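You operate a simulated robot arm through the tools that you are given. There is no shell and no other tool. Be economical: measure what you need, move in short steps, check, and stop when the job is done.

You run a simulated two-armed robot. Do the job below in one go: nothing can be reset, and whatever is moved stays where it is left.

Task
Pack the docked pump with the fullest battery and the bracket from the small bench into the orange tray.
Fine: the tray stands on the small bench; slide the pusher in so that both fit; leave the pump switched on. Set down upright: bracket.

Only the result counts: the job must be done as asked and must still hold three seconds after the hand-in. Knocking over, shifting, dropping, spilling or breaking anything else fails it.

Robot
Two 7-joint arms with fingered hands on one trunk, on a base that drives. Base frame: it is fixed to the floor where the robot stands at the start and does not move with it; the origin is under the middle of the robot, x ahead of it, y to its left, z up. Readings come in cm, rad, newtons and seconds.
The left shoulder is at the start at [8.3, 12.5, 109.4], the right one opposite. With the tool pointing down near the work surface each hand reaches from about 10 to 48 cm from the robot's upright axis, wherever it stands, measured 20 degrees to its own side. Places, roughly: bracket [50, -150, 50]; catch [60, -130, 110]; clamp [60, -110, 100]; crate1 [50, -60, 90]; pump [50, -150, 100]; pusher [60, -100, 100]; tray [50, -175, 25]. Payload 3.6 kg a hand.
The TCP of each hand is the grasp point between the finger pads, 3 cm short of the fingertips. In the tool frame z runs along the fingers and y along their closing line. Largest opening 10.4 cm; the body of the gripper starts 3.5 cm behind the TCP. The gripper is a hand of 4 fingers: y runs from the thumb to the fingers, the wrist lies at [-1.5, -10.4, -17.8] in the tool frame, and closing takes about 1.5 s.
Orientation is told as [roll, pitch, yaw] about the base's x, y, z axes, in that order, counted from this pose: with the fingers straight down and the wrist toward the robot, the tool's x, y and z point along [0, 1, 0], [1, 0, 0] and [0, 0, -1] of the base frame.

Tools
- The arms move only by the tool arm_command. It takes "left_deltas", "right_deltas" or both (then of equal length, played together; a hand with none holds still); each is text: rows parted by semicolons, each of 6 numbers parted by spaces: the shift along the base's x, y, z in cm, then the turn, a rotation vector about the base's x, y, z in rad. In form: x y z ax ay az; .... A call has 1 to 12 rows; each row shifts and turns the commanded pose from where the row before left it. "left_hand" and "right_hand" are, for a hand that has rows, the closure, from 0 (fully open) to 1 (shut), set as the call begins (left out, the last holds). Rows are played at 5 a second. More than 5 cm and 0.15 rad between two rows, or a gripper value outside its range, and nothing of the call is played. A pose out of reach is approached as far as the arm can. The call stops where the force on the tool passes 40 N (or 10 N more than at its start, if that is more) or the arm is blocked; 0.2 s more then pass. The fingers move at their own pace (about 7.2 cm/s each) and stop on an object; they squeeze with about 30 N. The grip force told is the motor's: it shows also when the fingers shut on nothing. Time passes only in rows, and 0.2 s behind the last, so rows that do not move let the fingers close. The reply holds the time, the measured pose of the TCP, the force on the tool along the base axes, the opening and the grip force, in the units named above and with some noise, with the torque about the TCP (base axes, N m) and any sound that the robot's microphone picked up, and new pictures: "views" is both (left out), scene, wrist or none (wrist: the cameras of the hands that moved).
- Cameras (640 x 400 px; columns grow to the right, rows downward): "scene" is now at [18.85, -5.55, 125.86]; the picture's right is [-0.61, -0.80, 0.00], its down [-0.22, 0.17, -0.96] and it looks along [0.76, -0.58, -0.28] (base axes); focal length 214 px, centre (320, 200). "left" rides on the left gripper at [-6.1, -9.2, -13] in its tool frame; the picture's right is [-0.81, -0.28, 0.52], its down [0.53, -0.71, 0.46] and it looks along [0.24, 0.64, 0.72] (tool axes); focal length 275 px, centre (320, 200). "right" rides on the right gripper at [6.1, -9.2, -13] in its tool frame; the picture's right is [-0.81, 0.28, -0.52], its down [-0.53, -0.71, 0.46] and it looks along [-0.24, 0.64, 0.72] (tool axes); focal length 275 px, centre (320, 200). There is no depth. A picture from a camera that has moved, and an enlarged one, comes with that camera's place and axes in the base frame and with its lens.
- lift_body(by): slides the trunk up (or, below 0, down) by that many cm; the arms and the scene camera ride with it, the base frame stays. It gives what a move gives, with no picture.
- roll_base(legs): drives the robot by 1 to 6 legs, each [ahead, left, turn to the left] in cm, cm and rad, along the robot's own axes; the way and the turn of a leg run together, so that a leg with both is an arc; at most 150 cm and 3.142 rad a leg. The arms and the cameras ride along, it lands a little off, and it stops where it bumps. It gives what a move gives, and a new picture of the scene camera.
- set_grasp(shape, hand): the hand has 4 fingers and takes this shape, open, in about a second: jaw (thumb against the fingers, like two jaws); tri (thumb and two fingers); tip (a fingertip pinch); poke (one finger out to press); point (the index stretched); flat (the hand flat); cup (the hand cupped); fist (a fist). The gripper value then closes the fingers along that shape, each until it touches; the sizes above hold for jaw. It gives what a move gives, with no picture.
- turn_head(pan, tilt): turns the head with the scene camera to pan (to the left, within 1.396 rad either way) and tilt (down, from -0.506 to 1.204), counted from straight ahead of the robot. It gives what a move gives, and a new picture of the scene camera.
- enlarge(camera, box): a new picture of the part [left, top, right, bottom] of that camera's present view, enlarged. It takes no simulated time.
- sign_off(): hands the job in; it is judged then, once.

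Work in short steps. Places have to be worked out from the pictures, the camera data and where the tool is seen: move nearer, look again, correct. Check each grasp and each placing, and mend what went wrong. You have 120 turns and 260 pictures in all, those below and enlarged ones among them. Open the grippers and draw the arms clear of the work before you hand the job in, unless the task says otherwise; then end with one line.

The tools are called after "Call:" by a JSON object that holds its "api" and its "payload". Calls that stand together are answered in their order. arm_command: Moves the arms, as the interface text tells. Its arguments: {"type":"object","properties":{"left_deltas":{"type":"string"},"left_hand":{"type":"number"},"right_deltas":{"type":"string"},"right_hand":{"type":"number"},"views":{"type":"string","enum":["both","scene","wrist","none"]}},"required":[]} The other tools are called the same way: lift_body (by) slides the trunk up or down; set_grasp (shape, hand) gives the hand a shape; roll_base (legs) drives the base; turn_head (pan, tilt) turns the head that bears the scene camera; enlarge (camera, box) takes an enlarged picture of a part of a camera's view; sign_off () hands the job in.

At the start:

```text
time: 0.0
left_tcp_pos: [48.65, -3.41, 124.0]
left_orientation: [0.0, -0.001, 0.0]
left_force: [0.2, -1.0, -0.7]
left_torque: [-0.01, 0.0, -0.04]
left_opening: 10.34
left_finger_force: 0.1
left_shape: jaw
right_tcp_pos: [30.6, -36.76, 116.95]
right_orientation: [0.001, 0.0, 0.0]
right_force: [0.5, 0.0, -0.2]
right_torque: [0.01, 0.01, 0.01]
right_opening: 10.37
right_finger_force: 0.1
right_shape: jaw
trunk travel left (down, up): [-32.5, 21.1]
robot x, y, heading: [-0.04, 0.06, 0.002]
head pan, tilt: [-0.651, 0.281]
```

scene: 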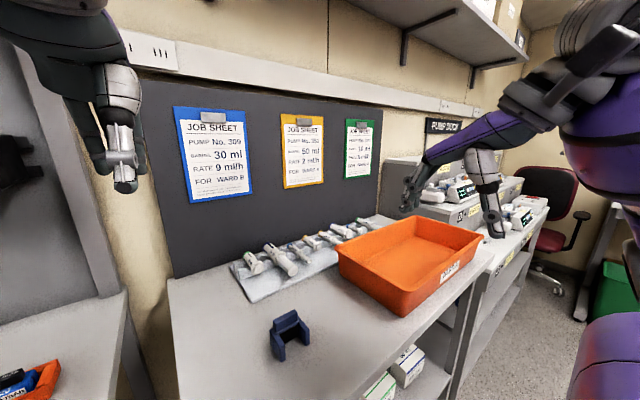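
right: 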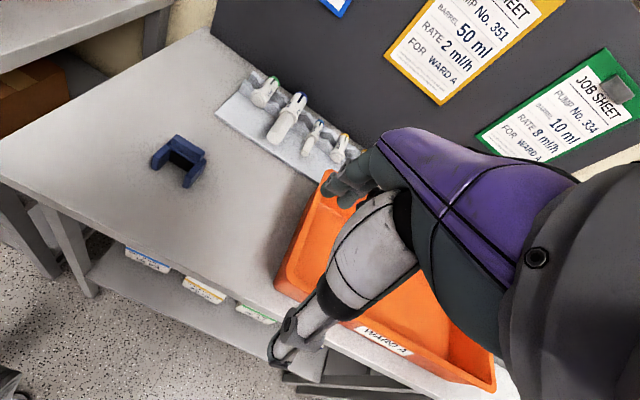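
left: 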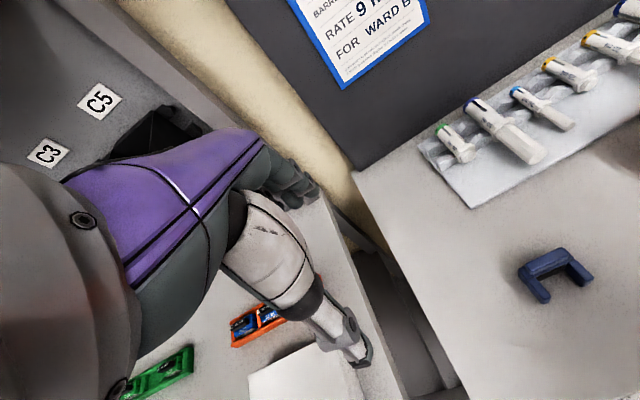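

The picture shows a bench with syringes, an orange crate and, beyond it, a pump dock. I look further right to find the dock and the small bench.

Call:
{"api": "turn_head", "payload": {"pan": -1.2, "tilt": 0.45}}

Call:
{"api": "enlarge", "payload": {"camera": "scene", "box": [160, 80, 480, 280]}}

```text
time: 1.0
left_tcp_pos: [48.75, -3.35, 124.03]
left_orientation: [0.001, 0.0, -0.002]
left_force: [-0.5, -0.4, -0.6]
left_torque: [-0.02, 0.0, -0.02]
left_opening: 10.37
left_finger_force: 0.1
left_shape: jaw
right_tcp_pos: [30.53, -36.71, 117.04]
right_orientation: [-0.001, 0.0, 0.0]
right_force: [0.2, 0.3, -0.5]
right_torque: [-0.01, 0.01, -0.01]
right_opening: 10.36
right_finger_force: 0.0
right_shape: jaw
trunk travel left (down, up): [-32.5, 21.1]
robot x, y, heading: [-0.47, 0.11, -0.001]
head pan, tilt: [-1.201, 0.45]
camera scene: at [14.75, -8.46, 124.29], right [-0.93, -0.36, 0.0], down [-0.16, 0.41, -0.9], along [0.33, -0.84, -0.43], focal length 214 px, centre (320, 200)
```

scene: 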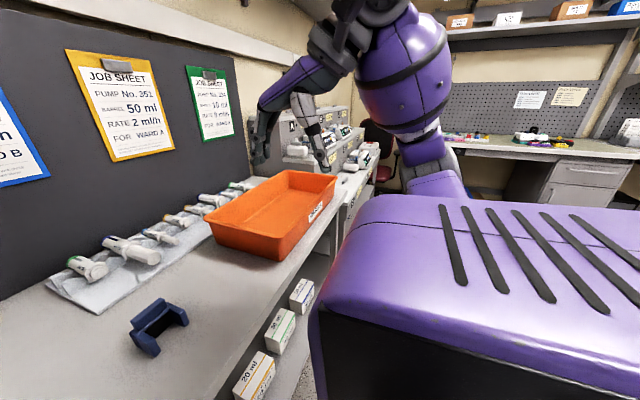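

```text
2.00 times, centred on (320, 180) of scene
camera zoom: at [14.75, -8.46, 124.29], right [-0.93, -0.36, 0.0], down [-0.16, 0.41, -0.9], along [0.33, -0.84, -0.43], focal length 429 px, centre (320, 240)
```

zoom: 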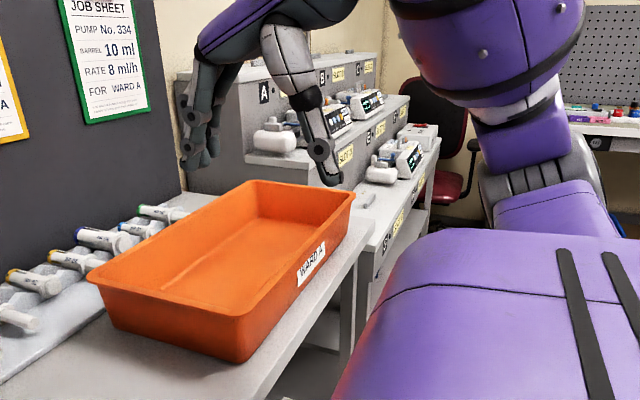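

The dock lies further right. I back off a little and drive right, in moderate legs, to see it.

Call:
{"api": "roll_base", "payload": {"legs": [[-20, 0, 0], [0, -60, 0]]}}

```text
time: 7.9
left_tcp_pos: [28.91, -62.96, 124.04]
left_orientation: [0.0, 0.002, 0.001]
left_force: [-0.3, 0.6, -0.4]
left_torque: [-0.01, 0.03, 0.01]
left_opening: 10.38
left_finger_force: 0.0
left_shape: jaw
right_tcp_pos: [11.0, -96.37, 116.96]
right_orientation: [0.0, 0.001, 0.001]
right_force: [0.9, -0.7, 0.3]
right_torque: [0.02, -0.01, -0.03]
right_opening: 10.38
right_finger_force: 0.0
right_shape: jaw
trunk travel left (down, up): [-32.5, 21.1]
robot x, y, heading: [-19.79, -59.37, -0.0]
head pan, tilt: [-1.201, 0.45]
camera scene: at [-4.97, -68.11, 124.29], right [-0.93, -0.36, 0.0], down [-0.16, 0.41, -0.9], along [0.33, -0.84, -0.44], focal length 214 px, centre (320, 200)
```

scene: 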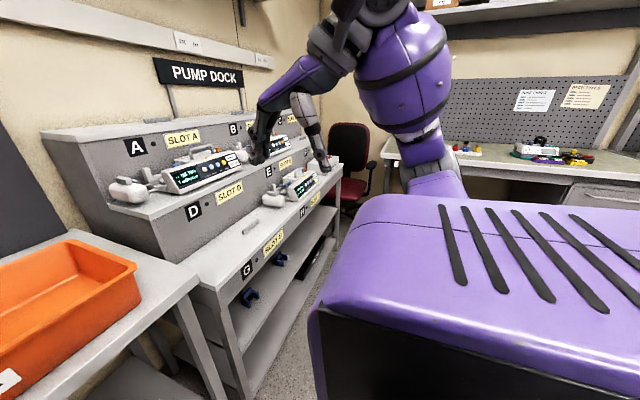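

The dock is a stepped rack ahead-right with several slots. I drive on and face it.

Call:
{"api": "roll_base", "payload": {"legs": [[0, -65, 0]]}}

Call:
{"api": "turn_head", "payload": {"pan": 0.0, "tilt": 0.5}}

```text
time: 14.0
left_tcp_pos: [28.92, -127.73, 123.95]
left_orientation: [0.0, -0.001, 0.003]
left_force: [-0.8, 0.6, -0.3]
left_torque: [0.01, 0.04, 0.02]
left_opening: 10.39
left_finger_force: 0.0
left_shape: jaw
right_tcp_pos: [11.07, -161.05, 116.91]
right_orientation: [0.001, 0.0, 0.003]
right_force: [-0.9, 0.0, -0.1]
right_torque: [-0.03, 0.02, 0.01]
right_opening: 10.37
right_finger_force: 0.0
right_shape: jaw
trunk travel left (down, up): [-32.5, 21.1]
robot x, y, heading: [-19.5, -124.16, 0.002]
head pan, tilt: [-1.201, 0.45]
camera scene: at [-4.87, -132.93, 124.29], right [-0.93, -0.36, 0.0], down [-0.16, 0.41, -0.9], along [0.33, -0.84, -0.44], focal length 214 px, centre (320, 200)
```

scene: 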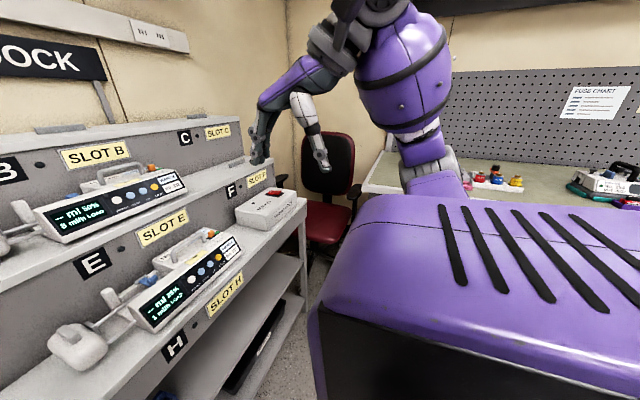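

```text
time: 15.4
left_tcp_pos: [29.0, -127.83, 123.91]
left_orientation: [-0.001, 0.001, 0.001]
left_force: [0.9, -0.5, 0.0]
left_torque: [-0.01, -0.02, 0.02]
left_opening: 10.36
left_finger_force: 0.1
left_shape: jaw
right_tcp_pos: [11.05, -161.1, 116.88]
right_orientation: [-0.001, 0.001, 0.001]
right_force: [0.3, -0.6, -0.3]
right_torque: [0.01, -0.03, 0.03]
right_opening: 10.39
right_finger_force: 0.0
right_shape: jaw
trunk travel left (down, up): [-32.5, 21.1]
robot x, y, heading: [-19.41, -124.49, 0.005]
head pan, tilt: [0.0, 0.499]
camera scene: at [0.9, -124.35, 123.84], right [0.0, -1.0, 0.0], down [-0.48, 0.0, -0.88], along [0.88, 0.0, -0.48], focal length 214 px, centre (320, 200)
```

scene: 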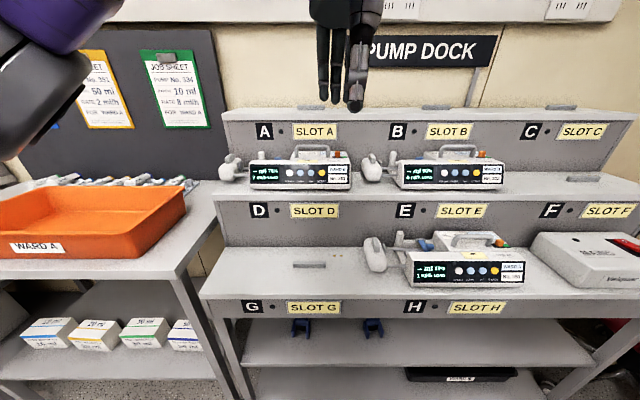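

Three pumps are docked; I enlarge each display and the shelf.

Call:
{"api": "enlarge", "payload": {"camera": "scene", "box": [216, 140, 376, 240]}}

Call:
{"api": "enlarge", "payload": {"camera": "scene", "box": [360, 140, 520, 240]}}

Call:
{"api": "enlarge", "payload": {"camera": "scene", "box": [380, 215, 540, 315]}}

Call:
{"api": "enlarge", "payload": {"camera": "scene", "box": [520, 200, 640, 300]}}

```text
4.00 times, centred on (296, 190) of scene
camera zoom: at [0.9, -124.35, 123.84], right [0.0, -1.0, 0.0], down [-0.48, 0.0, -0.88], along [0.88, 0.0, -0.48], focal length 858 px, centre (416, 240)
```

zoom: 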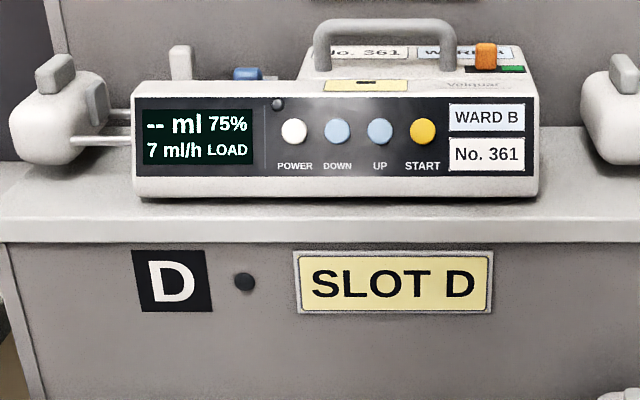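

```text
4.00 times, centred on (440, 190) of scene
camera zoom: at [0.9, -124.35, 123.84], right [0.0, -1.0, 0.0], down [-0.48, 0.0, -0.88], along [0.88, 0.0, -0.48], focal length 858 px, centre (-160, 240)
```

zoom: 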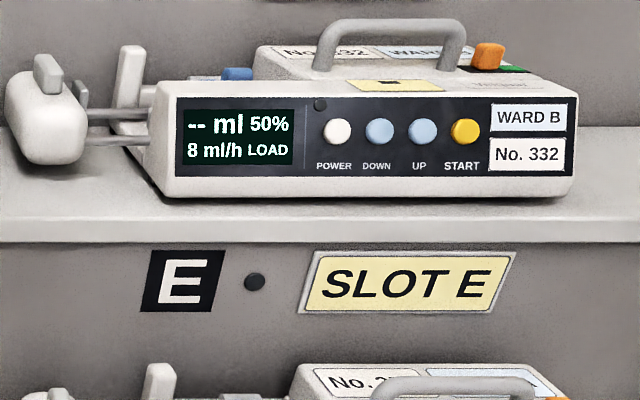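

```text
4.00 times, centred on (460, 265) of scene
camera zoom: at [0.9, -124.35, 123.84], right [0.0, -1.0, 0.0], down [-0.48, 0.0, -0.88], along [0.88, 0.0, -0.48], focal length 858 px, centre (-240, -60)
```

zoom: 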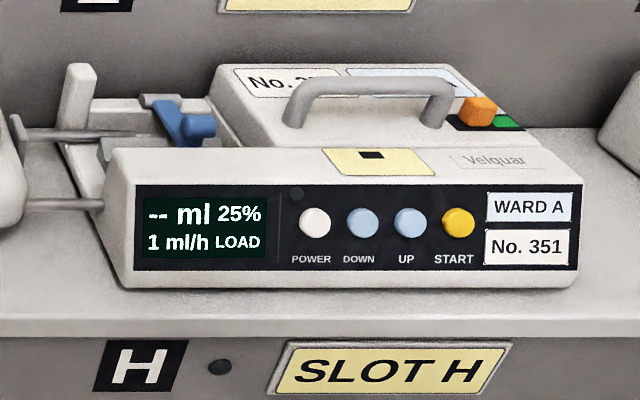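

```text
4.00 times, centred on (580, 250) of scene
camera zoom: at [0.9, -124.35, 123.84], right [0.0, -1.0, 0.0], down [-0.48, 0.0, -0.88], along [0.88, 0.0, -0.48], focal length 858 px, centre (-720, 0)
```

zoom: 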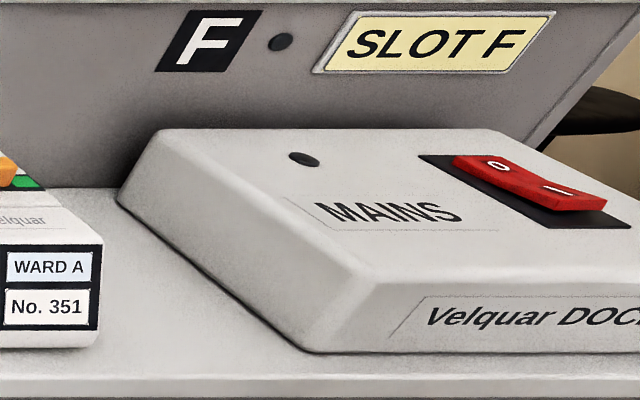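

Readings: No. 361 shows 75 %, 332 shows 50 %, 351 shows 25 %, so 361 is the one. Now I look around for other benches, trays and brackets.

Call:
{"api": "turn_head", "payload": {"pan": -0.9, "tilt": 0.6}}

Call:
{"api": "turn_head", "payload": {"pan": 0.9, "tilt": 0.6}}

Call:
{"api": "turn_head", "payload": {"pan": 0.35, "tilt": 0.8}}

```text
time: 16.6
left_tcp_pos: [29.06, -127.71, 124.06]
left_orientation: [0.0, -0.001, 0.001]
left_force: [-0.8, -0.5, 0.8]
left_torque: [0.0, 0.02, 0.02]
left_opening: 10.41
left_finger_force: 0.0
left_shape: jaw
right_tcp_pos: [11.09, -161.07, 116.94]
right_orientation: [-0.001, 0.002, 0.002]
right_force: [-0.1, 0.3, -0.1]
right_torque: [0.01, -0.02, -0.02]
right_opening: 10.37
right_finger_force: 0.1
right_shape: jaw
trunk travel left (down, up): [-32.5, 21.1]
robot x, y, heading: [-20.0, -124.44, 0.003]
head pan, tilt: [-0.901, 0.6]
camera scene: at [-2.7, -131.27, 122.94], right [-0.78, -0.62, 0.0], down [-0.35, 0.44, -0.83], along [0.51, -0.65, -0.56], focal length 214 px, centre (320, 200)
```

scene: 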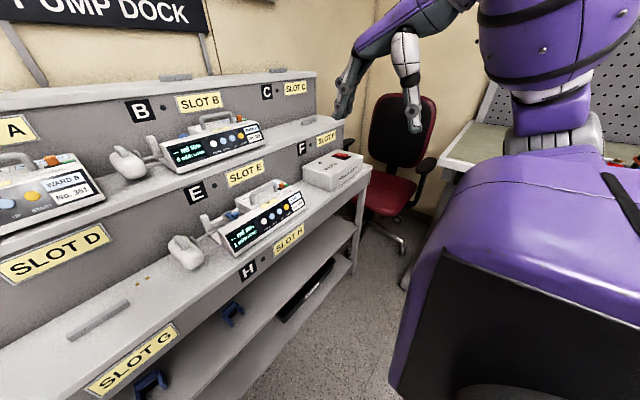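

```text
time: 18.4
left_tcp_pos: [29.09, -127.8, 124.0]
left_orientation: [-0.001, 0.0, 0.001]
left_force: [-1.0, 0.2, -0.2]
left_torque: [0.0, 0.04, -0.01]
left_opening: 10.37
left_finger_force: 0.1
left_shape: jaw
right_tcp_pos: [11.15, -161.17, 116.95]
right_orientation: [0.001, 0.0, 0.002]
right_force: [0.2, -0.3, -0.4]
right_torque: [0.02, -0.01, -0.01]
right_opening: 10.37
right_finger_force: 0.0
right_shape: jaw
trunk travel left (down, up): [-32.5, 21.1]
robot x, y, heading: [-19.71, -124.35, 0.001]
head pan, tilt: [0.901, 0.6]
camera scene: at [-2.71, -117.42, 122.94], right [0.78, -0.62, 0.0], down [-0.35, -0.44, -0.83], along [0.51, 0.65, -0.56], focal length 214 px, centre (320, 200)
```

scene: 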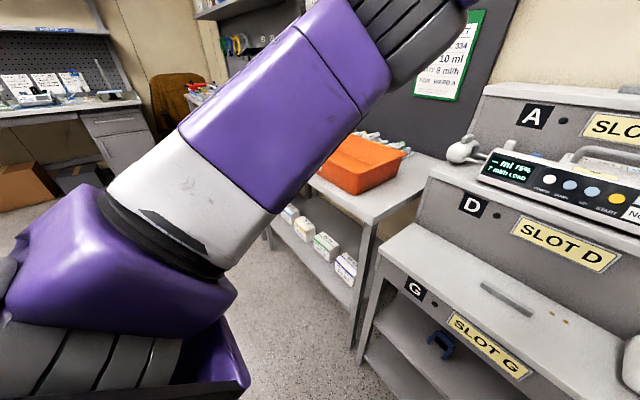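

```text
time: 19.4
left_tcp_pos: [28.96, -127.84, 124.05]
left_orientation: [0.001, 0.0, -0.001]
left_force: [-0.1, -0.1, -0.8]
left_torque: [0.03, 0.01, 0.02]
left_opening: 10.37
left_finger_force: 0.0
left_shape: jaw
right_tcp_pos: [10.96, -161.14, 116.97]
right_orientation: [0.0, -0.001, 0.0]
right_force: [-0.8, 0.4, -0.2]
right_torque: [0.03, -0.01, 0.01]
right_opening: 10.38
right_finger_force: 0.0
right_shape: jaw
trunk travel left (down, up): [-32.5, 21.1]
robot x, y, heading: [-19.96, -124.35, 0.006]
head pan, tilt: [0.351, 0.799]
camera scene: at [-0.63, -121.56, 121.25], right [0.35, -0.94, 0.0], down [-0.67, -0.25, -0.7], along [0.65, 0.24, -0.72], focal length 214 px, centre (320, 200)
```

scene: 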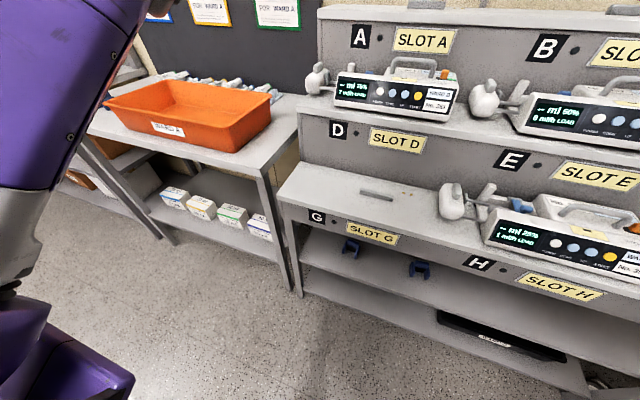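

The orange tray and a navy bracket are on the middle (small) bench; the pump to take is 361 on the dock's middle step (shelf z≈99, front x≈51). I move closer to inspect it.

Call:
{"api": "roll_base", "payload": {"legs": [[0, 12, 0], [18, 0, 0]]}}

Call:
{"api": "turn_head", "payload": {"pan": 0.0, "tilt": 0.6}}

```text
time: 22.2
left_tcp_pos: [46.87, -115.71, 123.97]
left_orientation: [-0.001, 0.0, 0.003]
left_force: [-0.4, 0.8, -0.2]
left_torque: [-0.01, 0.03, -0.02]
left_opening: 10.38
left_finger_force: 0.1
left_shape: jaw
right_tcp_pos: [28.78, -149.0, 116.89]
right_orientation: [0.001, -0.001, 0.003]
right_force: [0.3, 0.8, 0.3]
right_torque: [0.01, 0.03, -0.03]
right_opening: 10.37
right_finger_force: 0.0
right_shape: jaw
trunk travel left (down, up): [-32.5, 21.1]
robot x, y, heading: [-2.09, -112.53, 0.0]
head pan, tilt: [0.351, 0.799]
camera scene: at [17.15, -109.49, 121.24], right [0.35, -0.94, 0.0], down [-0.67, -0.25, -0.7], along [0.65, 0.24, -0.72], focal length 214 px, centre (320, 200)
```

scene: 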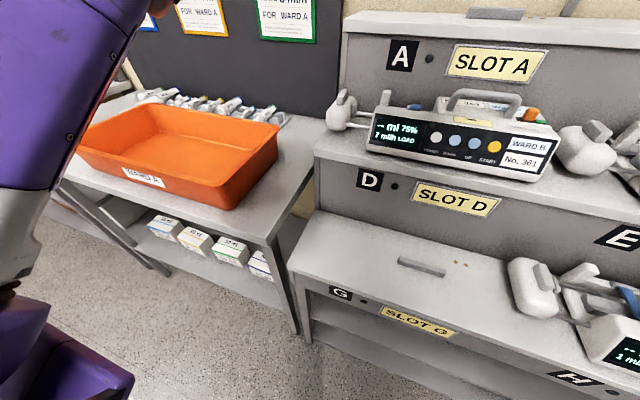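

```text
time: 23.0
left_tcp_pos: [46.72, -115.68, 124.02]
left_orientation: [0.001, 0.002, 0.002]
left_force: [-0.4, 0.4, 0.6]
left_torque: [0.01, 0.0, 0.04]
left_opening: 10.37
left_finger_force: 0.1
left_shape: jaw
right_tcp_pos: [28.68, -149.1, 116.95]
right_orientation: [-0.001, 0.001, 0.001]
right_force: [-0.9, -0.2, -0.1]
right_torque: [-0.01, -0.03, -0.01]
right_opening: 10.38
right_finger_force: 0.0
right_shape: jaw
trunk travel left (down, up): [-32.5, 21.1]
robot x, y, heading: [-1.98, -112.35, 0.004]
head pan, tilt: [0.0, 0.6]
camera scene: at [18.35, -112.25, 122.93], right [0.0, -1.0, 0.0], down [-0.57, 0.0, -0.82], along [0.82, 0.0, -0.57], focal length 214 px, centre (320, 200)
```

scene: 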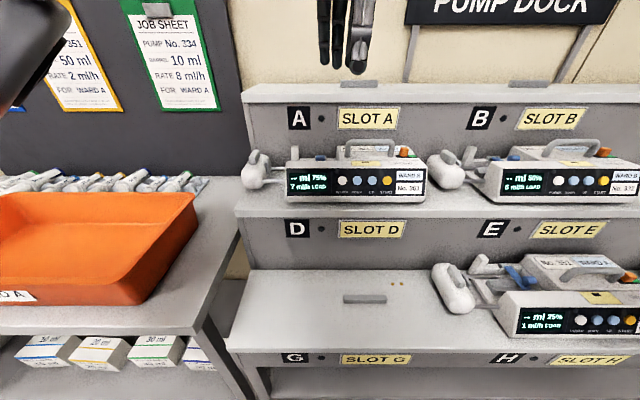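

I enlarge the pump to see its catch, clamp and pusher, and also its neighbour from above-left.

Call:
{"api": "enlarge", "payload": {"camera": "scene", "box": [225, 130, 435, 220]}}

Call:
{"api": "enlarge", "payload": {"camera": "left", "box": [0, 0, 640, 400]}}

Call:
{"api": "enlarge", "payload": {"camera": "right", "box": [0, 0, 640, 400]}}

```text
3.05 times, centred on (330, 175) of scene
camera zoom: at [18.35, -112.25, 122.93], right [0.0, -1.0, 0.0], down [-0.57, 0.0, -0.82], along [0.82, 0.0, -0.57], focal length 654 px, centre (290, 276)
```

zoom: 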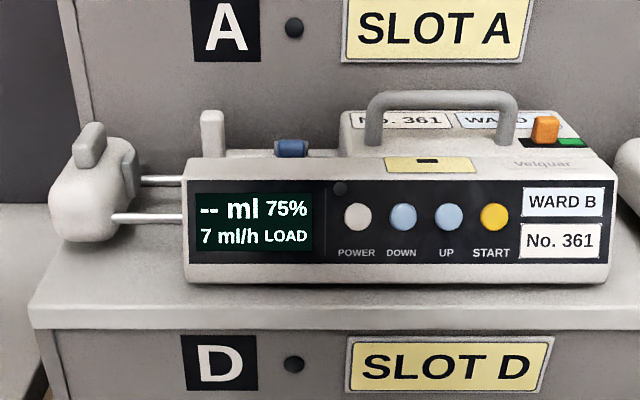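

```text
1.00 times, centred on (320, 200) of left (not enlarged: the box is as wide or as high as the picture)
camera zoom: at [37.57, -121.8, 137.0], right [-0.27, -0.81, -0.52], down [-0.71, 0.53, -0.46], along [0.64, 0.24, -0.72], focal length 275 px, centre (320, 200)
```

zoom: 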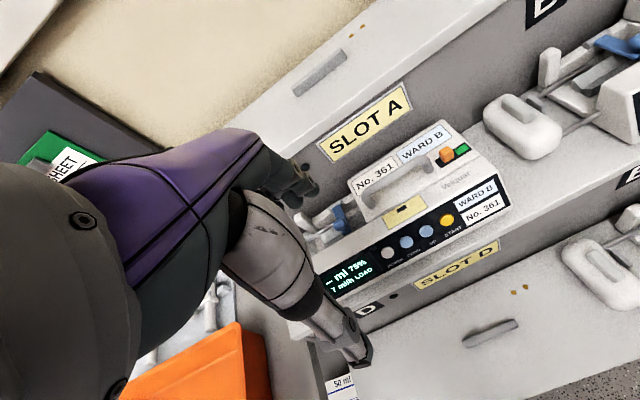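

```text
1.00 times, centred on (320, 200) of right (not enlarged: the box is as wide or as high as the picture)
camera zoom: at [19.64, -142.97, 130.1], right [0.28, -0.81, 0.52], down [-0.71, -0.53, -0.46], along [0.65, -0.24, -0.72], focal length 275 px, centre (320, 200)
```

zoom: 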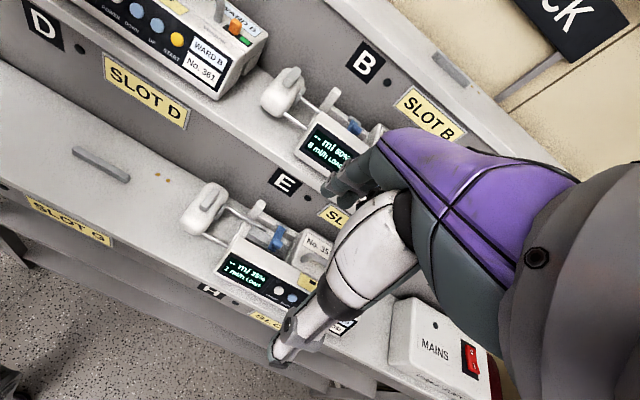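

Call:
{"api": "enlarge", "payload": {"camera": "left", "box": [340, 110, 500, 210]}}

Call:
{"api": "enlarge", "payload": {"camera": "right", "box": [180, 0, 280, 100]}}

Call:
{"api": "enlarge", "payload": {"camera": "right", "box": [180, 170, 350, 320]}}

```text
4.00 times, centred on (420, 160) of left
camera zoom: at [37.57, -121.8, 137.0], right [-0.27, -0.81, -0.52], down [-0.71, 0.53, -0.46], along [0.64, 0.24, -0.72], focal length 1101 px, centre (-80, 360)
```

zoom: 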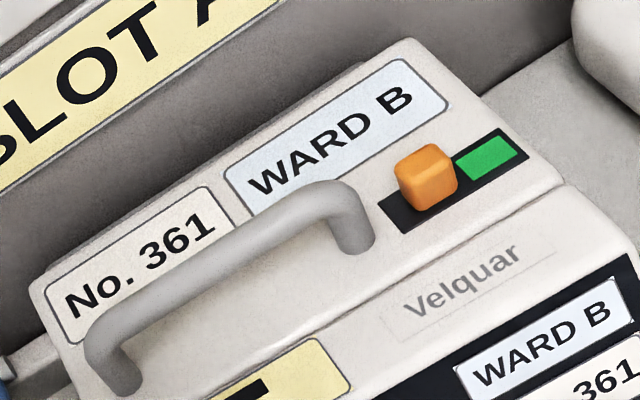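

```text
4.00 times, centred on (230, 50) of right
camera zoom: at [19.64, -142.97, 130.1], right [0.28, -0.81, 0.52], down [-0.71, -0.53, -0.46], along [0.65, -0.24, -0.72], focal length 1101 px, centre (680, 800)
```

zoom: 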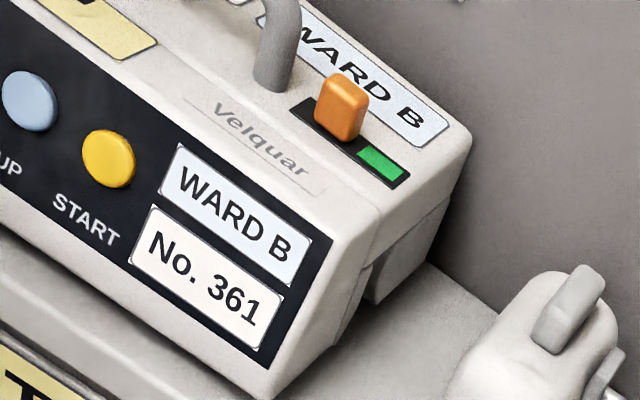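

```text
2.67 times, centred on (265, 245) of right
camera zoom: at [19.64, -142.97, 130.1], right [0.28, -0.81, 0.52], down [-0.71, -0.53, -0.46], along [0.65, -0.24, -0.72], focal length 734 px, centre (467, 80)
```

zoom: 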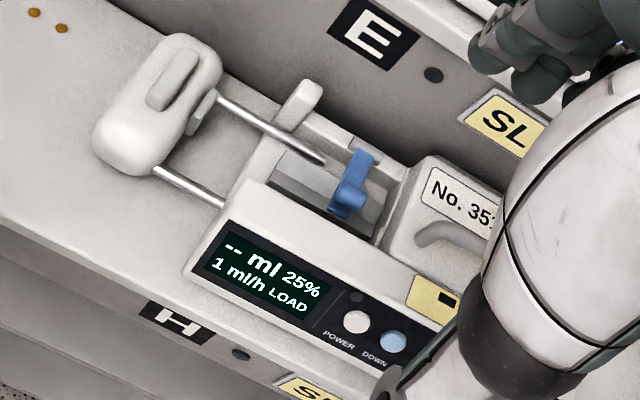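

The orange catch slider is at about [58.9,-129.4,107.4], handle bar at about [58.4,-122,108.7], pusher head near y≈-98. I check how near the base can come by looking down.

Call:
{"api": "turn_head", "payload": {"pan": 0.0, "tilt": 1.2}}

```text
time: 24.0
left_tcp_pos: [46.88, -115.53, 123.73]
left_orientation: [-0.004, 0.009, 0.011]
left_force: [-0.4, 0.3, 1.2]
left_torque: [-0.02, 0.0, 0.0]
left_opening: 10.38
left_finger_force: 0.2
left_shape: jaw
right_tcp_pos: [28.73, -149.04, 116.94]
right_orientation: [-0.001, 0.0, 0.001]
right_force: [-0.5, -0.1, 0.4]
right_torque: [-0.01, 0.03, 0.0]
right_opening: 10.37
right_finger_force: 0.1
right_shape: jaw
trunk travel left (down, up): [-32.5, 21.1]
robot x, y, heading: [-1.42, -112.25, 0.001]
head pan, tilt: [0.0, 1.201]
camera scene: at [17.57, -112.18, 121.21], right [0.01, -1.0, 0.0], down [-0.72, -0.01, -0.69], along [0.69, 0.01, -0.72], focal length 214 px, centre (320, 200)
```

scene: 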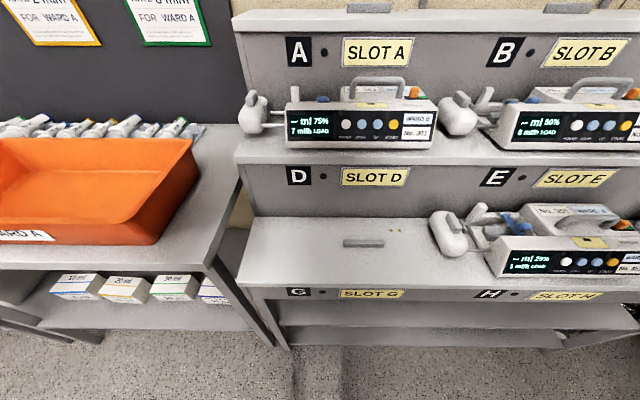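

I drive ahead 9 cm and look.

Call:
{"api": "roll_base", "payload": {"legs": [[9, 0, 0]]}}

```text
time: 25.1
left_tcp_pos: [55.95, -115.5, 123.92]
left_orientation: [-0.003, 0.01, 0.009]
left_force: [0.4, 0.0, -0.3]
left_torque: [0.04, -0.03, 0.0]
left_opening: 10.36
left_finger_force: 0.1
left_shape: jaw
right_tcp_pos: [37.85, -149.03, 116.98]
right_orientation: [-0.002, -0.001, 0.002]
right_force: [0.0, -0.9, 1.0]
right_torque: [0.01, 0.01, 0.0]
right_opening: 10.37
right_finger_force: 0.0
right_shape: jaw
trunk travel left (down, up): [-32.5, 21.1]
robot x, y, heading: [7.07, -112.35, 0.004]
head pan, tilt: [0.0, 1.201]
camera scene: at [26.6, -112.15, 121.19], right [0.01, -1.0, 0.0], down [-0.72, -0.01, -0.69], along [0.69, 0.01, -0.72], focal length 214 px, centre (320, 200)
```

scene: 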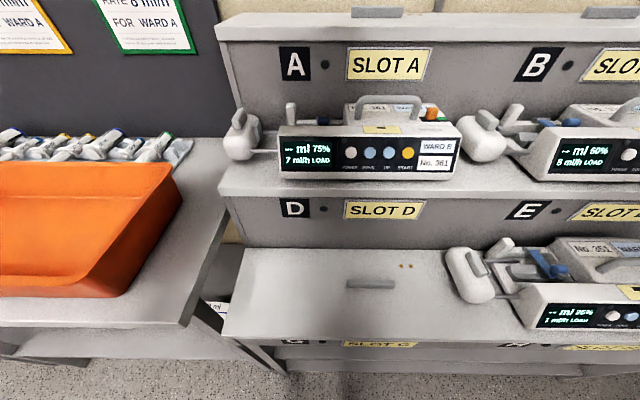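

No bump. I go 4 cm further.

Call:
{"api": "roll_base", "payload": {"legs": [[4, 0, 0]]}}

Call:
{"api": "enlarge", "payload": {"camera": "scene", "box": [200, 80, 480, 210]}}

```text
time: 26.0
left_tcp_pos: [60.05, -115.46, 123.74]
left_orientation: [-0.003, 0.01, 0.007]
left_force: [0.1, 0.7, -0.1]
left_torque: [-0.02, 0.06, -0.01]
left_opening: 10.38
left_finger_force: 0.2
left_shape: jaw
right_tcp_pos: [41.81, -148.93, 116.99]
right_orientation: [0.0, 0.001, 0.002]
right_force: [0.8, 0.5, -0.5]
right_torque: [-0.02, 0.01, 0.01]
right_opening: 10.38
right_finger_force: 0.1
right_shape: jaw
trunk travel left (down, up): [-32.5, 21.1]
robot x, y, heading: [10.84, -112.31, -0.003]
head pan, tilt: [0.0, 1.201]
camera scene: at [28.14, -112.24, 118.46], right [0.0, -1.0, 0.0], down [-0.93, 0.0, -0.36], along [0.36, 0.0, -0.93], focal length 214 px, centre (320, 200)
```

scene: 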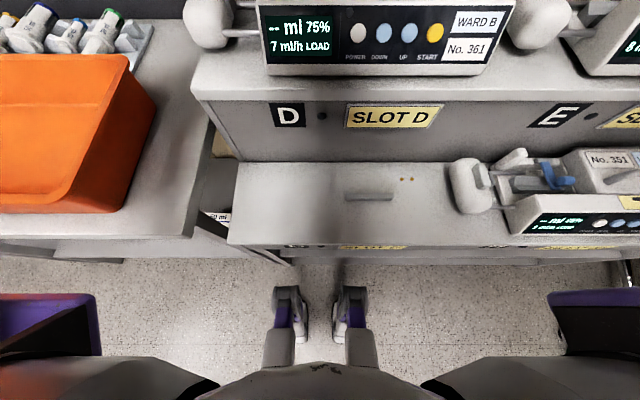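

```text
2.29 times, centred on (340, 145) of scene
camera zoom: at [28.14, -112.24, 118.46], right [0.0, -1.0, 0.0], down [-0.93, 0.0, -0.36], along [0.36, 0.0, -0.93], focal length 490 px, centre (274, 326)
```

zoom: 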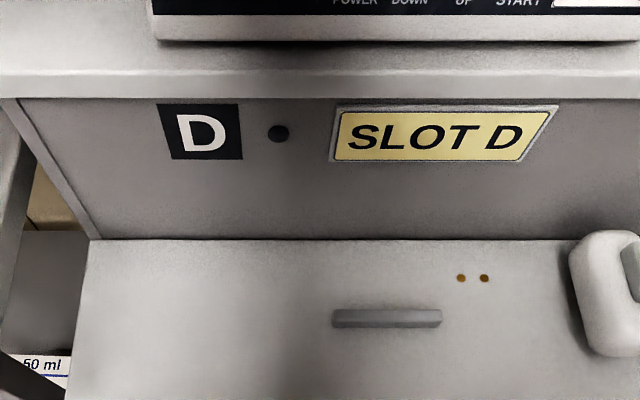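

Feet still clear the bench (front at x≈34). I bring the left hand back and leftward first, then drive 4 cm more.

Call:
{"api": "arm_command", "payload": {"left_deltas": "-4 5 0 0 0 0; -4 5 0 0 0 0; 0 5 0 0 0 0; 0 5 0 0 0 0; 0 4 0 0 0 0", "left_hand": 1, "views": "none"}}

Call:
{"api": "roll_base", "payload": {"legs": [[4, 0, 0]]}}

Call:
{"api": "turn_head", "payload": {"pan": 0.0, "tilt": 0.7}}

```text
refused: row 1 steps farther than a row can; nothing moved
```

```text
time: 27.0
left_tcp_pos: [62.73, -115.43, 123.82]
left_orientation: [-0.004, 0.007, 0.012]
left_force: [-0.3, -0.3, -0.8]
left_torque: [0.01, -0.02, -0.02]
left_opening: 10.38
left_finger_force: 0.1
left_shape: jaw
right_tcp_pos: [44.65, -149.08, 116.92]
right_orientation: [0.0, -0.001, 0.003]
right_force: [0.4, -0.3, -0.5]
right_torque: [0.02, 0.0, -0.01]
right_opening: 10.36
right_finger_force: 0.1
right_shape: jaw
trunk travel left (down, up): [-32.5, 21.1]
robot x, y, heading: [13.73, -112.66, 0.003]
head pan, tilt: [0.0, 1.201]
stopped in leg 1: the robot was blocked; the commanded pose is now the measured one
camera scene: at [30.82, -112.29, 118.47], right [0.0, -1.0, 0.0], down [-0.93, 0.0, -0.36], along [0.36, 0.0, -0.93], focal length 214 px, centre (320, 200)
```

scene: 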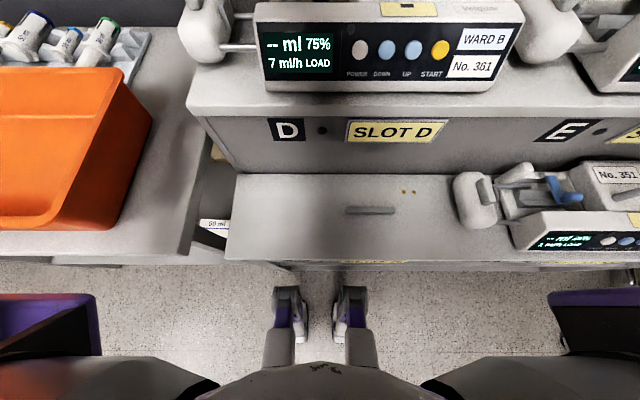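

```text
time: 27.9
left_tcp_pos: [62.7, -115.55, 123.76]
left_orientation: [0.0, 0.006, 0.012]
left_force: [-0.6, 1.4, 0.3]
left_torque: [0.01, 0.06, 0.01]
left_opening: 10.4
left_finger_force: 0.0
left_shape: jaw
right_tcp_pos: [44.45, -148.96, 117.03]
right_orientation: [0.0, -0.001, 0.004]
right_force: [-1.0, 0.5, 0.2]
right_torque: [0.0, -0.01, 0.02]
right_opening: 10.35
right_finger_force: 0.1
right_shape: jaw
trunk travel left (down, up): [-32.5, 21.1]
robot x, y, heading: [13.84, -112.69, 0.01]
head pan, tilt: [0.0, 0.7]
camera scene: at [33.67, -112.28, 122.04], right [0.0, -1.0, 0.0], down [-0.65, 0.0, -0.76], along [0.76, 0.0, -0.65], focal length 214 px, centre (320, 200)
```

scene: 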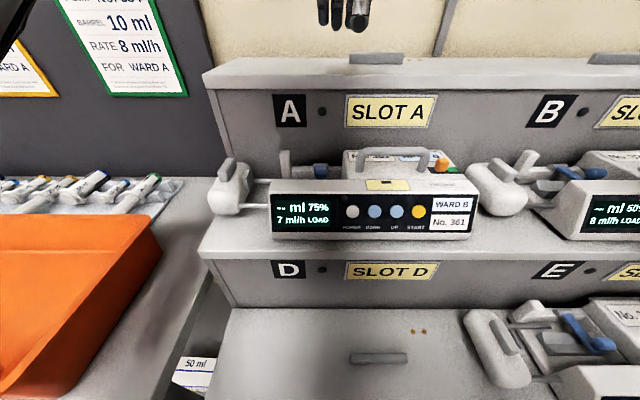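

The base is at its limit (x≈13.7); nothing moved. I back off 1 cm, then shut the left hand and bring it to the pusher's left side, above.

Call:
{"api": "roll_base", "payload": {"legs": [[-1, 0, 0]]}}

Call:
{"api": "arm_command", "payload": {"left_deltas": "-3 3.5 0 0 0 0; -2 4 0 0 0 0; 0 4.5 0 0 0 0; 0 4.5 0 0 0 0; 0 4.5 0 0 0 0; 0 4 0 0 0 0; 0 0 0 0 0 0", "left_hand": 1, "views": "both"}}

```text
time: 28.6
left_tcp_pos: [61.67, -115.41, 123.71]
left_orientation: [-0.003, 0.009, 0.012]
left_force: [-0.6, 0.2, 0.8]
left_torque: [-0.02, 0.01, 0.0]
left_opening: 10.36
left_finger_force: 0.0
left_shape: jaw
right_tcp_pos: [43.69, -149.04, 116.93]
right_orientation: [-0.001, -0.001, 0.006]
right_force: [-0.2, -1.0, -0.5]
right_torque: [0.0, 0.02, 0.0]
right_opening: 10.38
right_finger_force: 0.1
right_shape: jaw
trunk travel left (down, up): [-32.5, 21.1]
robot x, y, heading: [12.9, -112.47, 0.003]
head pan, tilt: [0.0, 0.7]
camera scene: at [32.76, -112.25, 122.07], right [0.0, -1.0, 0.0], down [-0.64, 0.0, -0.76], along [0.76, 0.0, -0.64], focal length 214 px, centre (320, 200)
```

scene: 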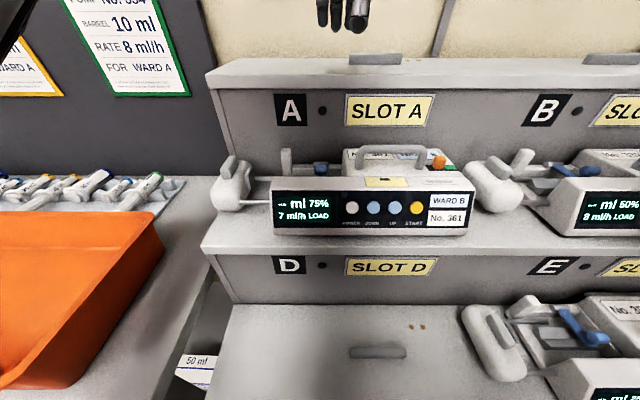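

```text
time: 30.2
left_tcp_pos: [56.7, -90.35, 123.82]
left_orientation: [-0.003, 0.009, 0.013]
left_force: [-0.4, -0.3, -0.3]
left_torque: [0.04, 0.01, 0.02]
left_opening: 0.0
left_finger_force: 30.0
left_shape: jaw
right_tcp_pos: [43.64, -149.05, 116.96]
right_orientation: [0.0, -0.002, 0.005]
right_force: [0.5, -0.3, 0.6]
right_torque: [0.05, 0.02, 0.0]
right_opening: 10.37
right_finger_force: 0.1
right_shape: jaw
trunk travel left (down, up): [-32.5, 21.1]
robot x, y, heading: [12.6, -112.44, 0.005]
head pan, tilt: [0.0, 0.7]
camera scene: at [32.77, -112.3, 122.07], right [0.0, -1.0, 0.0], down [-0.64, 0.0, -0.76], along [0.76, 0.0, -0.64], focal length 214 px, centre (320, 200)
camera left: at [47.63, -96.49, 136.9], right [-0.27, -0.81, -0.51], down [-0.72, 0.52, -0.45], along [0.64, 0.25, -0.73], focal length 275 px, centre (320, 200)
```

scene: 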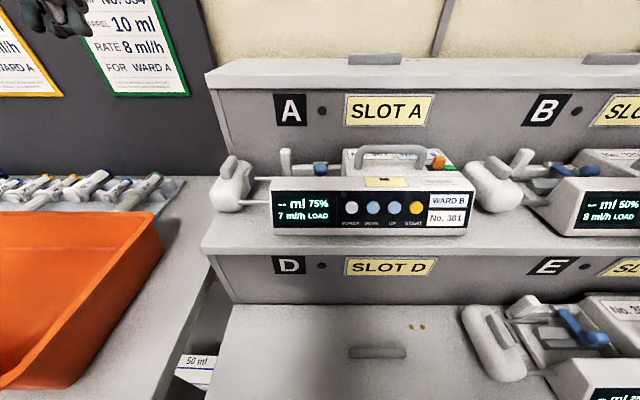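
left: 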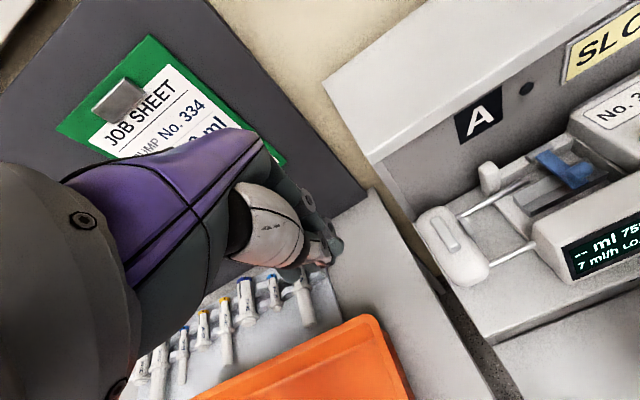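

The pusher head spans x≈56–65, centred near [60.4,-98,102.5]. I lower the shut left hand beside it, left of its outer face.

Call:
{"api": "arm_command", "payload": {"left_deltas": "2 0.5 -4 0 0 0; 1.8 0.5 -4 0 0 0; 0 0 -4.5 0 0 0; 0 0 -4 0 0 0; 0 0 -3 0 0 0; 0 0 0 0 0 0", "views": "both"}}

```text
time: 31.6
left_tcp_pos: [60.51, -89.33, 104.26]
left_orientation: [-0.004, 0.007, 0.012]
left_force: [-0.8, 0.3, -0.3]
left_torque: [0.02, 0.02, 0.01]
left_opening: 0.01
left_finger_force: 29.9
left_shape: jaw
right_tcp_pos: [43.69, -149.1, 116.91]
right_orientation: [0.001, -0.001, 0.005]
right_force: [0.1, -0.2, -0.3]
right_torque: [0.01, -0.01, 0.03]
right_opening: 10.37
right_finger_force: 0.0
right_shape: jaw
trunk travel left (down, up): [-32.5, 21.1]
robot x, y, heading: [12.81, -112.5, 0.002]
head pan, tilt: [0.0, 0.7]
camera scene: at [32.75, -112.26, 122.07], right [0.0, -1.0, 0.0], down [-0.64, 0.0, -0.76], along [0.76, 0.0, -0.64], focal length 214 px, centre (320, 200)
camera left: at [51.52, -95.47, 117.41], right [-0.27, -0.82, -0.51], down [-0.72, 0.52, -0.45], along [0.64, 0.25, -0.73], focal length 275 px, centre (320, 200)
```

scene: 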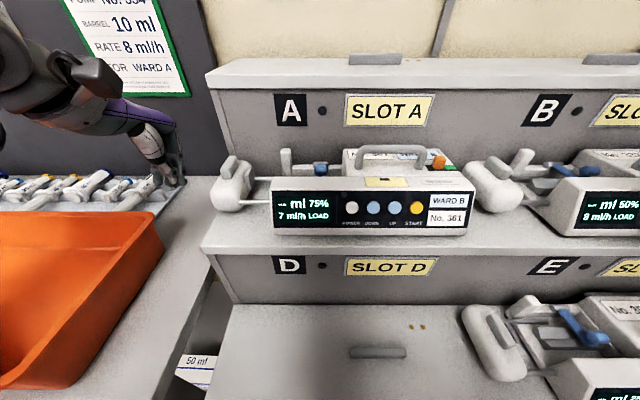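
left: 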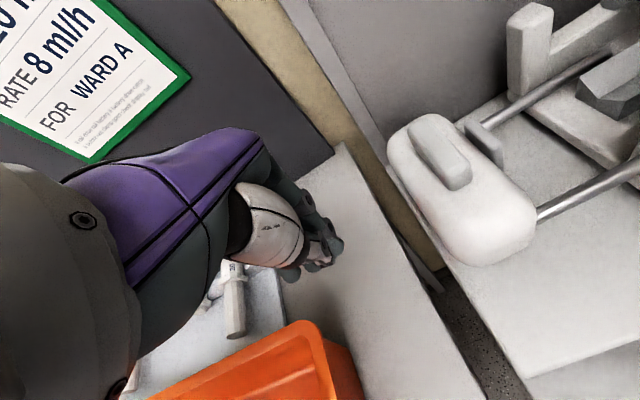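

Hand is level with the pusher. I push right (−y) in small rows, watching force.

Call:
{"api": "arm_command", "payload": {"left_deltas": "0 -1 0 0 0 0; 0 -1 0 0 0 0; 0 -0.7 0 0 0 0; 0 -0.6 0 0 0 0; 0 -0.6 0 0 0 0; 0 -0.6 0 0 0 0; 0 -0.6 0 0 0 0; 0 -0.6 0 0 0 0; 0 0 0 0 0 0", "views": "both"}}

```text
time: 33.6
left_tcp_pos: [60.55, -95.11, 104.36]
left_orientation: [-0.004, 0.009, 0.012]
left_force: [-0.1, 0.9, 0.1]
left_torque: [0.02, -0.02, 0.04]
left_opening: 0.0
left_finger_force: 29.8
left_shape: jaw
right_tcp_pos: [43.52, -149.04, 116.92]
right_orientation: [0.0, 0.001, 0.006]
right_force: [0.6, -0.2, -0.3]
right_torque: [0.02, 0.01, 0.01]
right_opening: 10.39
right_finger_force: 0.1
right_shape: jaw
trunk travel left (down, up): [-32.5, 21.1]
robot x, y, heading: [12.9, -112.49, 0.004]
head pan, tilt: [0.0, 0.7]
camera scene: at [32.75, -112.23, 122.07], right [0.0, -1.0, 0.0], down [-0.64, 0.0, -0.76], along [0.76, 0.0, -0.64], focal length 214 px, centre (320, 200)
camera left: at [51.55, -101.24, 117.38], right [-0.27, -0.82, -0.51], down [-0.72, 0.52, -0.45], along [0.64, 0.25, -0.73], focal length 275 px, centre (320, 200)
```

scene: 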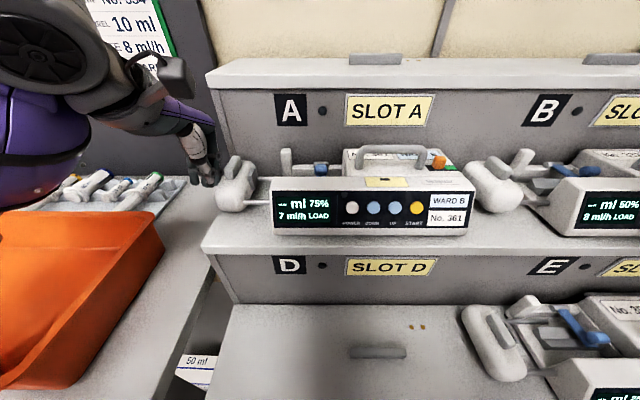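
left: 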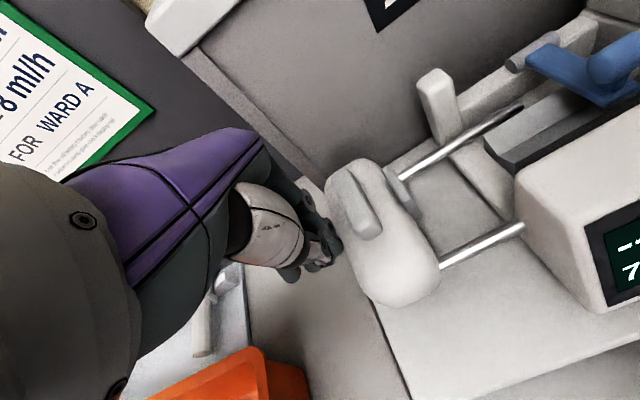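

Nearly touching. I keep pushing.

Call:
{"api": "arm_command", "payload": {"left_deltas": "0 -0.5 0 0 0 0; 0 -0.5 0 0 0 0; 0 -0.5 0 0 0 0; 0 -0.5 0 0 0 0; 0 -0.5 0 0 0 0; 0 0 0 0 0 0", "views": "both"}}

```text
time: 35.0
left_tcp_pos: [60.41, -97.59, 104.18]
left_orientation: [-0.004, 0.01, 0.011]
left_force: [0.4, 0.3, 0.3]
left_torque: [-0.01, -0.05, 0.01]
left_opening: 0.02
left_finger_force: 30.2
left_shape: jaw
right_tcp_pos: [43.62, -148.99, 117.04]
right_orientation: [0.0, 0.0, 0.004]
right_force: [-0.5, 0.6, 0.5]
right_torque: [0.0, 0.0, -0.01]
right_opening: 10.37
right_finger_force: 0.0
right_shape: jaw
trunk travel left (down, up): [-32.5, 21.1]
robot x, y, heading: [12.83, -112.25, 0.01]
head pan, tilt: [0.0, 0.7]
camera scene: at [32.75, -112.24, 122.07], right [0.0, -1.0, 0.0], down [-0.64, 0.0, -0.76], along [0.76, 0.0, -0.64], focal length 214 px, centre (320, 200)
camera left: at [51.56, -103.73, 117.37], right [-0.27, -0.82, -0.51], down [-0.72, 0.52, -0.45], along [0.64, 0.25, -0.73], focal length 275 px, centre (320, 200)
```

scene: 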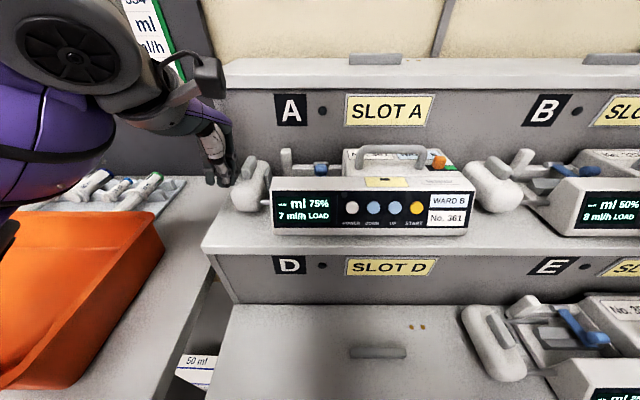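
left: 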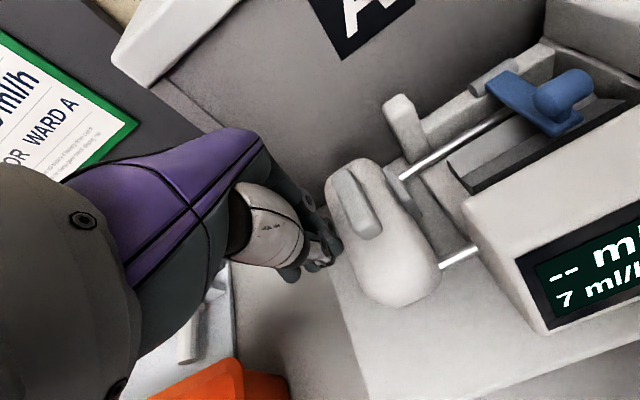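

The pusher slides easily. About 2 cm remain; I push on until it stops.

Call:
{"api": "arm_command", "payload": {"left_deltas": "0 -0.5 0 0 0 0; 0 -0.5 0 0 0 0; 0 -0.4 0 0 0 0; 0 -0.4 0 0 0 0; 0 -0.4 0 0 0 0; 0 -0.4 0 0 0 0; 0 -0.4 0 0 0 0; 0 -0.4 0 0 0 0", "views": "both"}}

```text
time: 36.8
left_tcp_pos: [60.67, -99.78, 104.36]
left_orientation: [0.007, 0.01, 0.035]
left_force: [-0.1, 23.0, 1.5]
left_torque: [0.14, -0.05, 0.19]
left_opening: 0.0
left_finger_force: 29.9
left_shape: jaw
right_tcp_pos: [43.7, -148.69, 117.06]
right_orientation: [-0.001, 0.001, 0.008]
right_force: [0.3, -0.8, -0.9]
right_torque: [0.0, -0.01, 0.01]
right_opening: 10.38
right_finger_force: 0.1
right_shape: jaw
trunk travel left (down, up): [-32.5, 21.1]
robot x, y, heading: [13.04, -112.59, 0.006]
head pan, tilt: [0.0, 0.7]
stopped in row 8 (left hand): the force on the tool passed its limit at 42 N (the readings are from after the stop); the commanded pose is now the measured one
camera scene: at [32.74, -111.96, 122.07], right [0.01, -1.0, 0.0], down [-0.64, -0.01, -0.77], along [0.77, 0.0, -0.64], focal length 214 px, centre (320, 200)
camera left: at [51.81, -106.26, 117.36], right [-0.25, -0.82, -0.52], down [-0.74, 0.51, -0.44], along [0.63, 0.27, -0.73], focal length 275 px, centre (320, 200)
```

scene: 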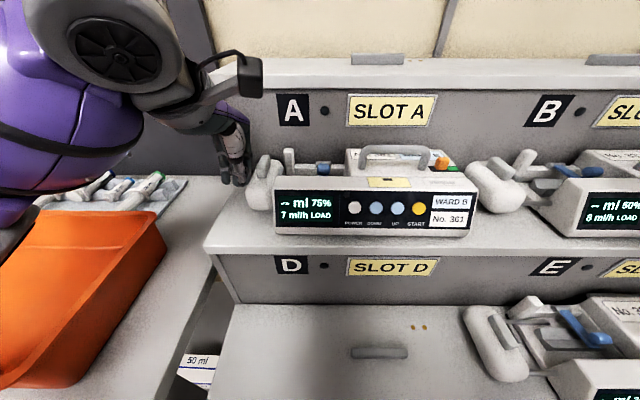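
left: 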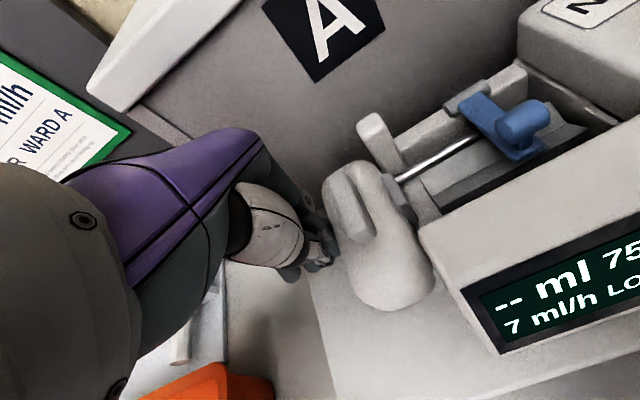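

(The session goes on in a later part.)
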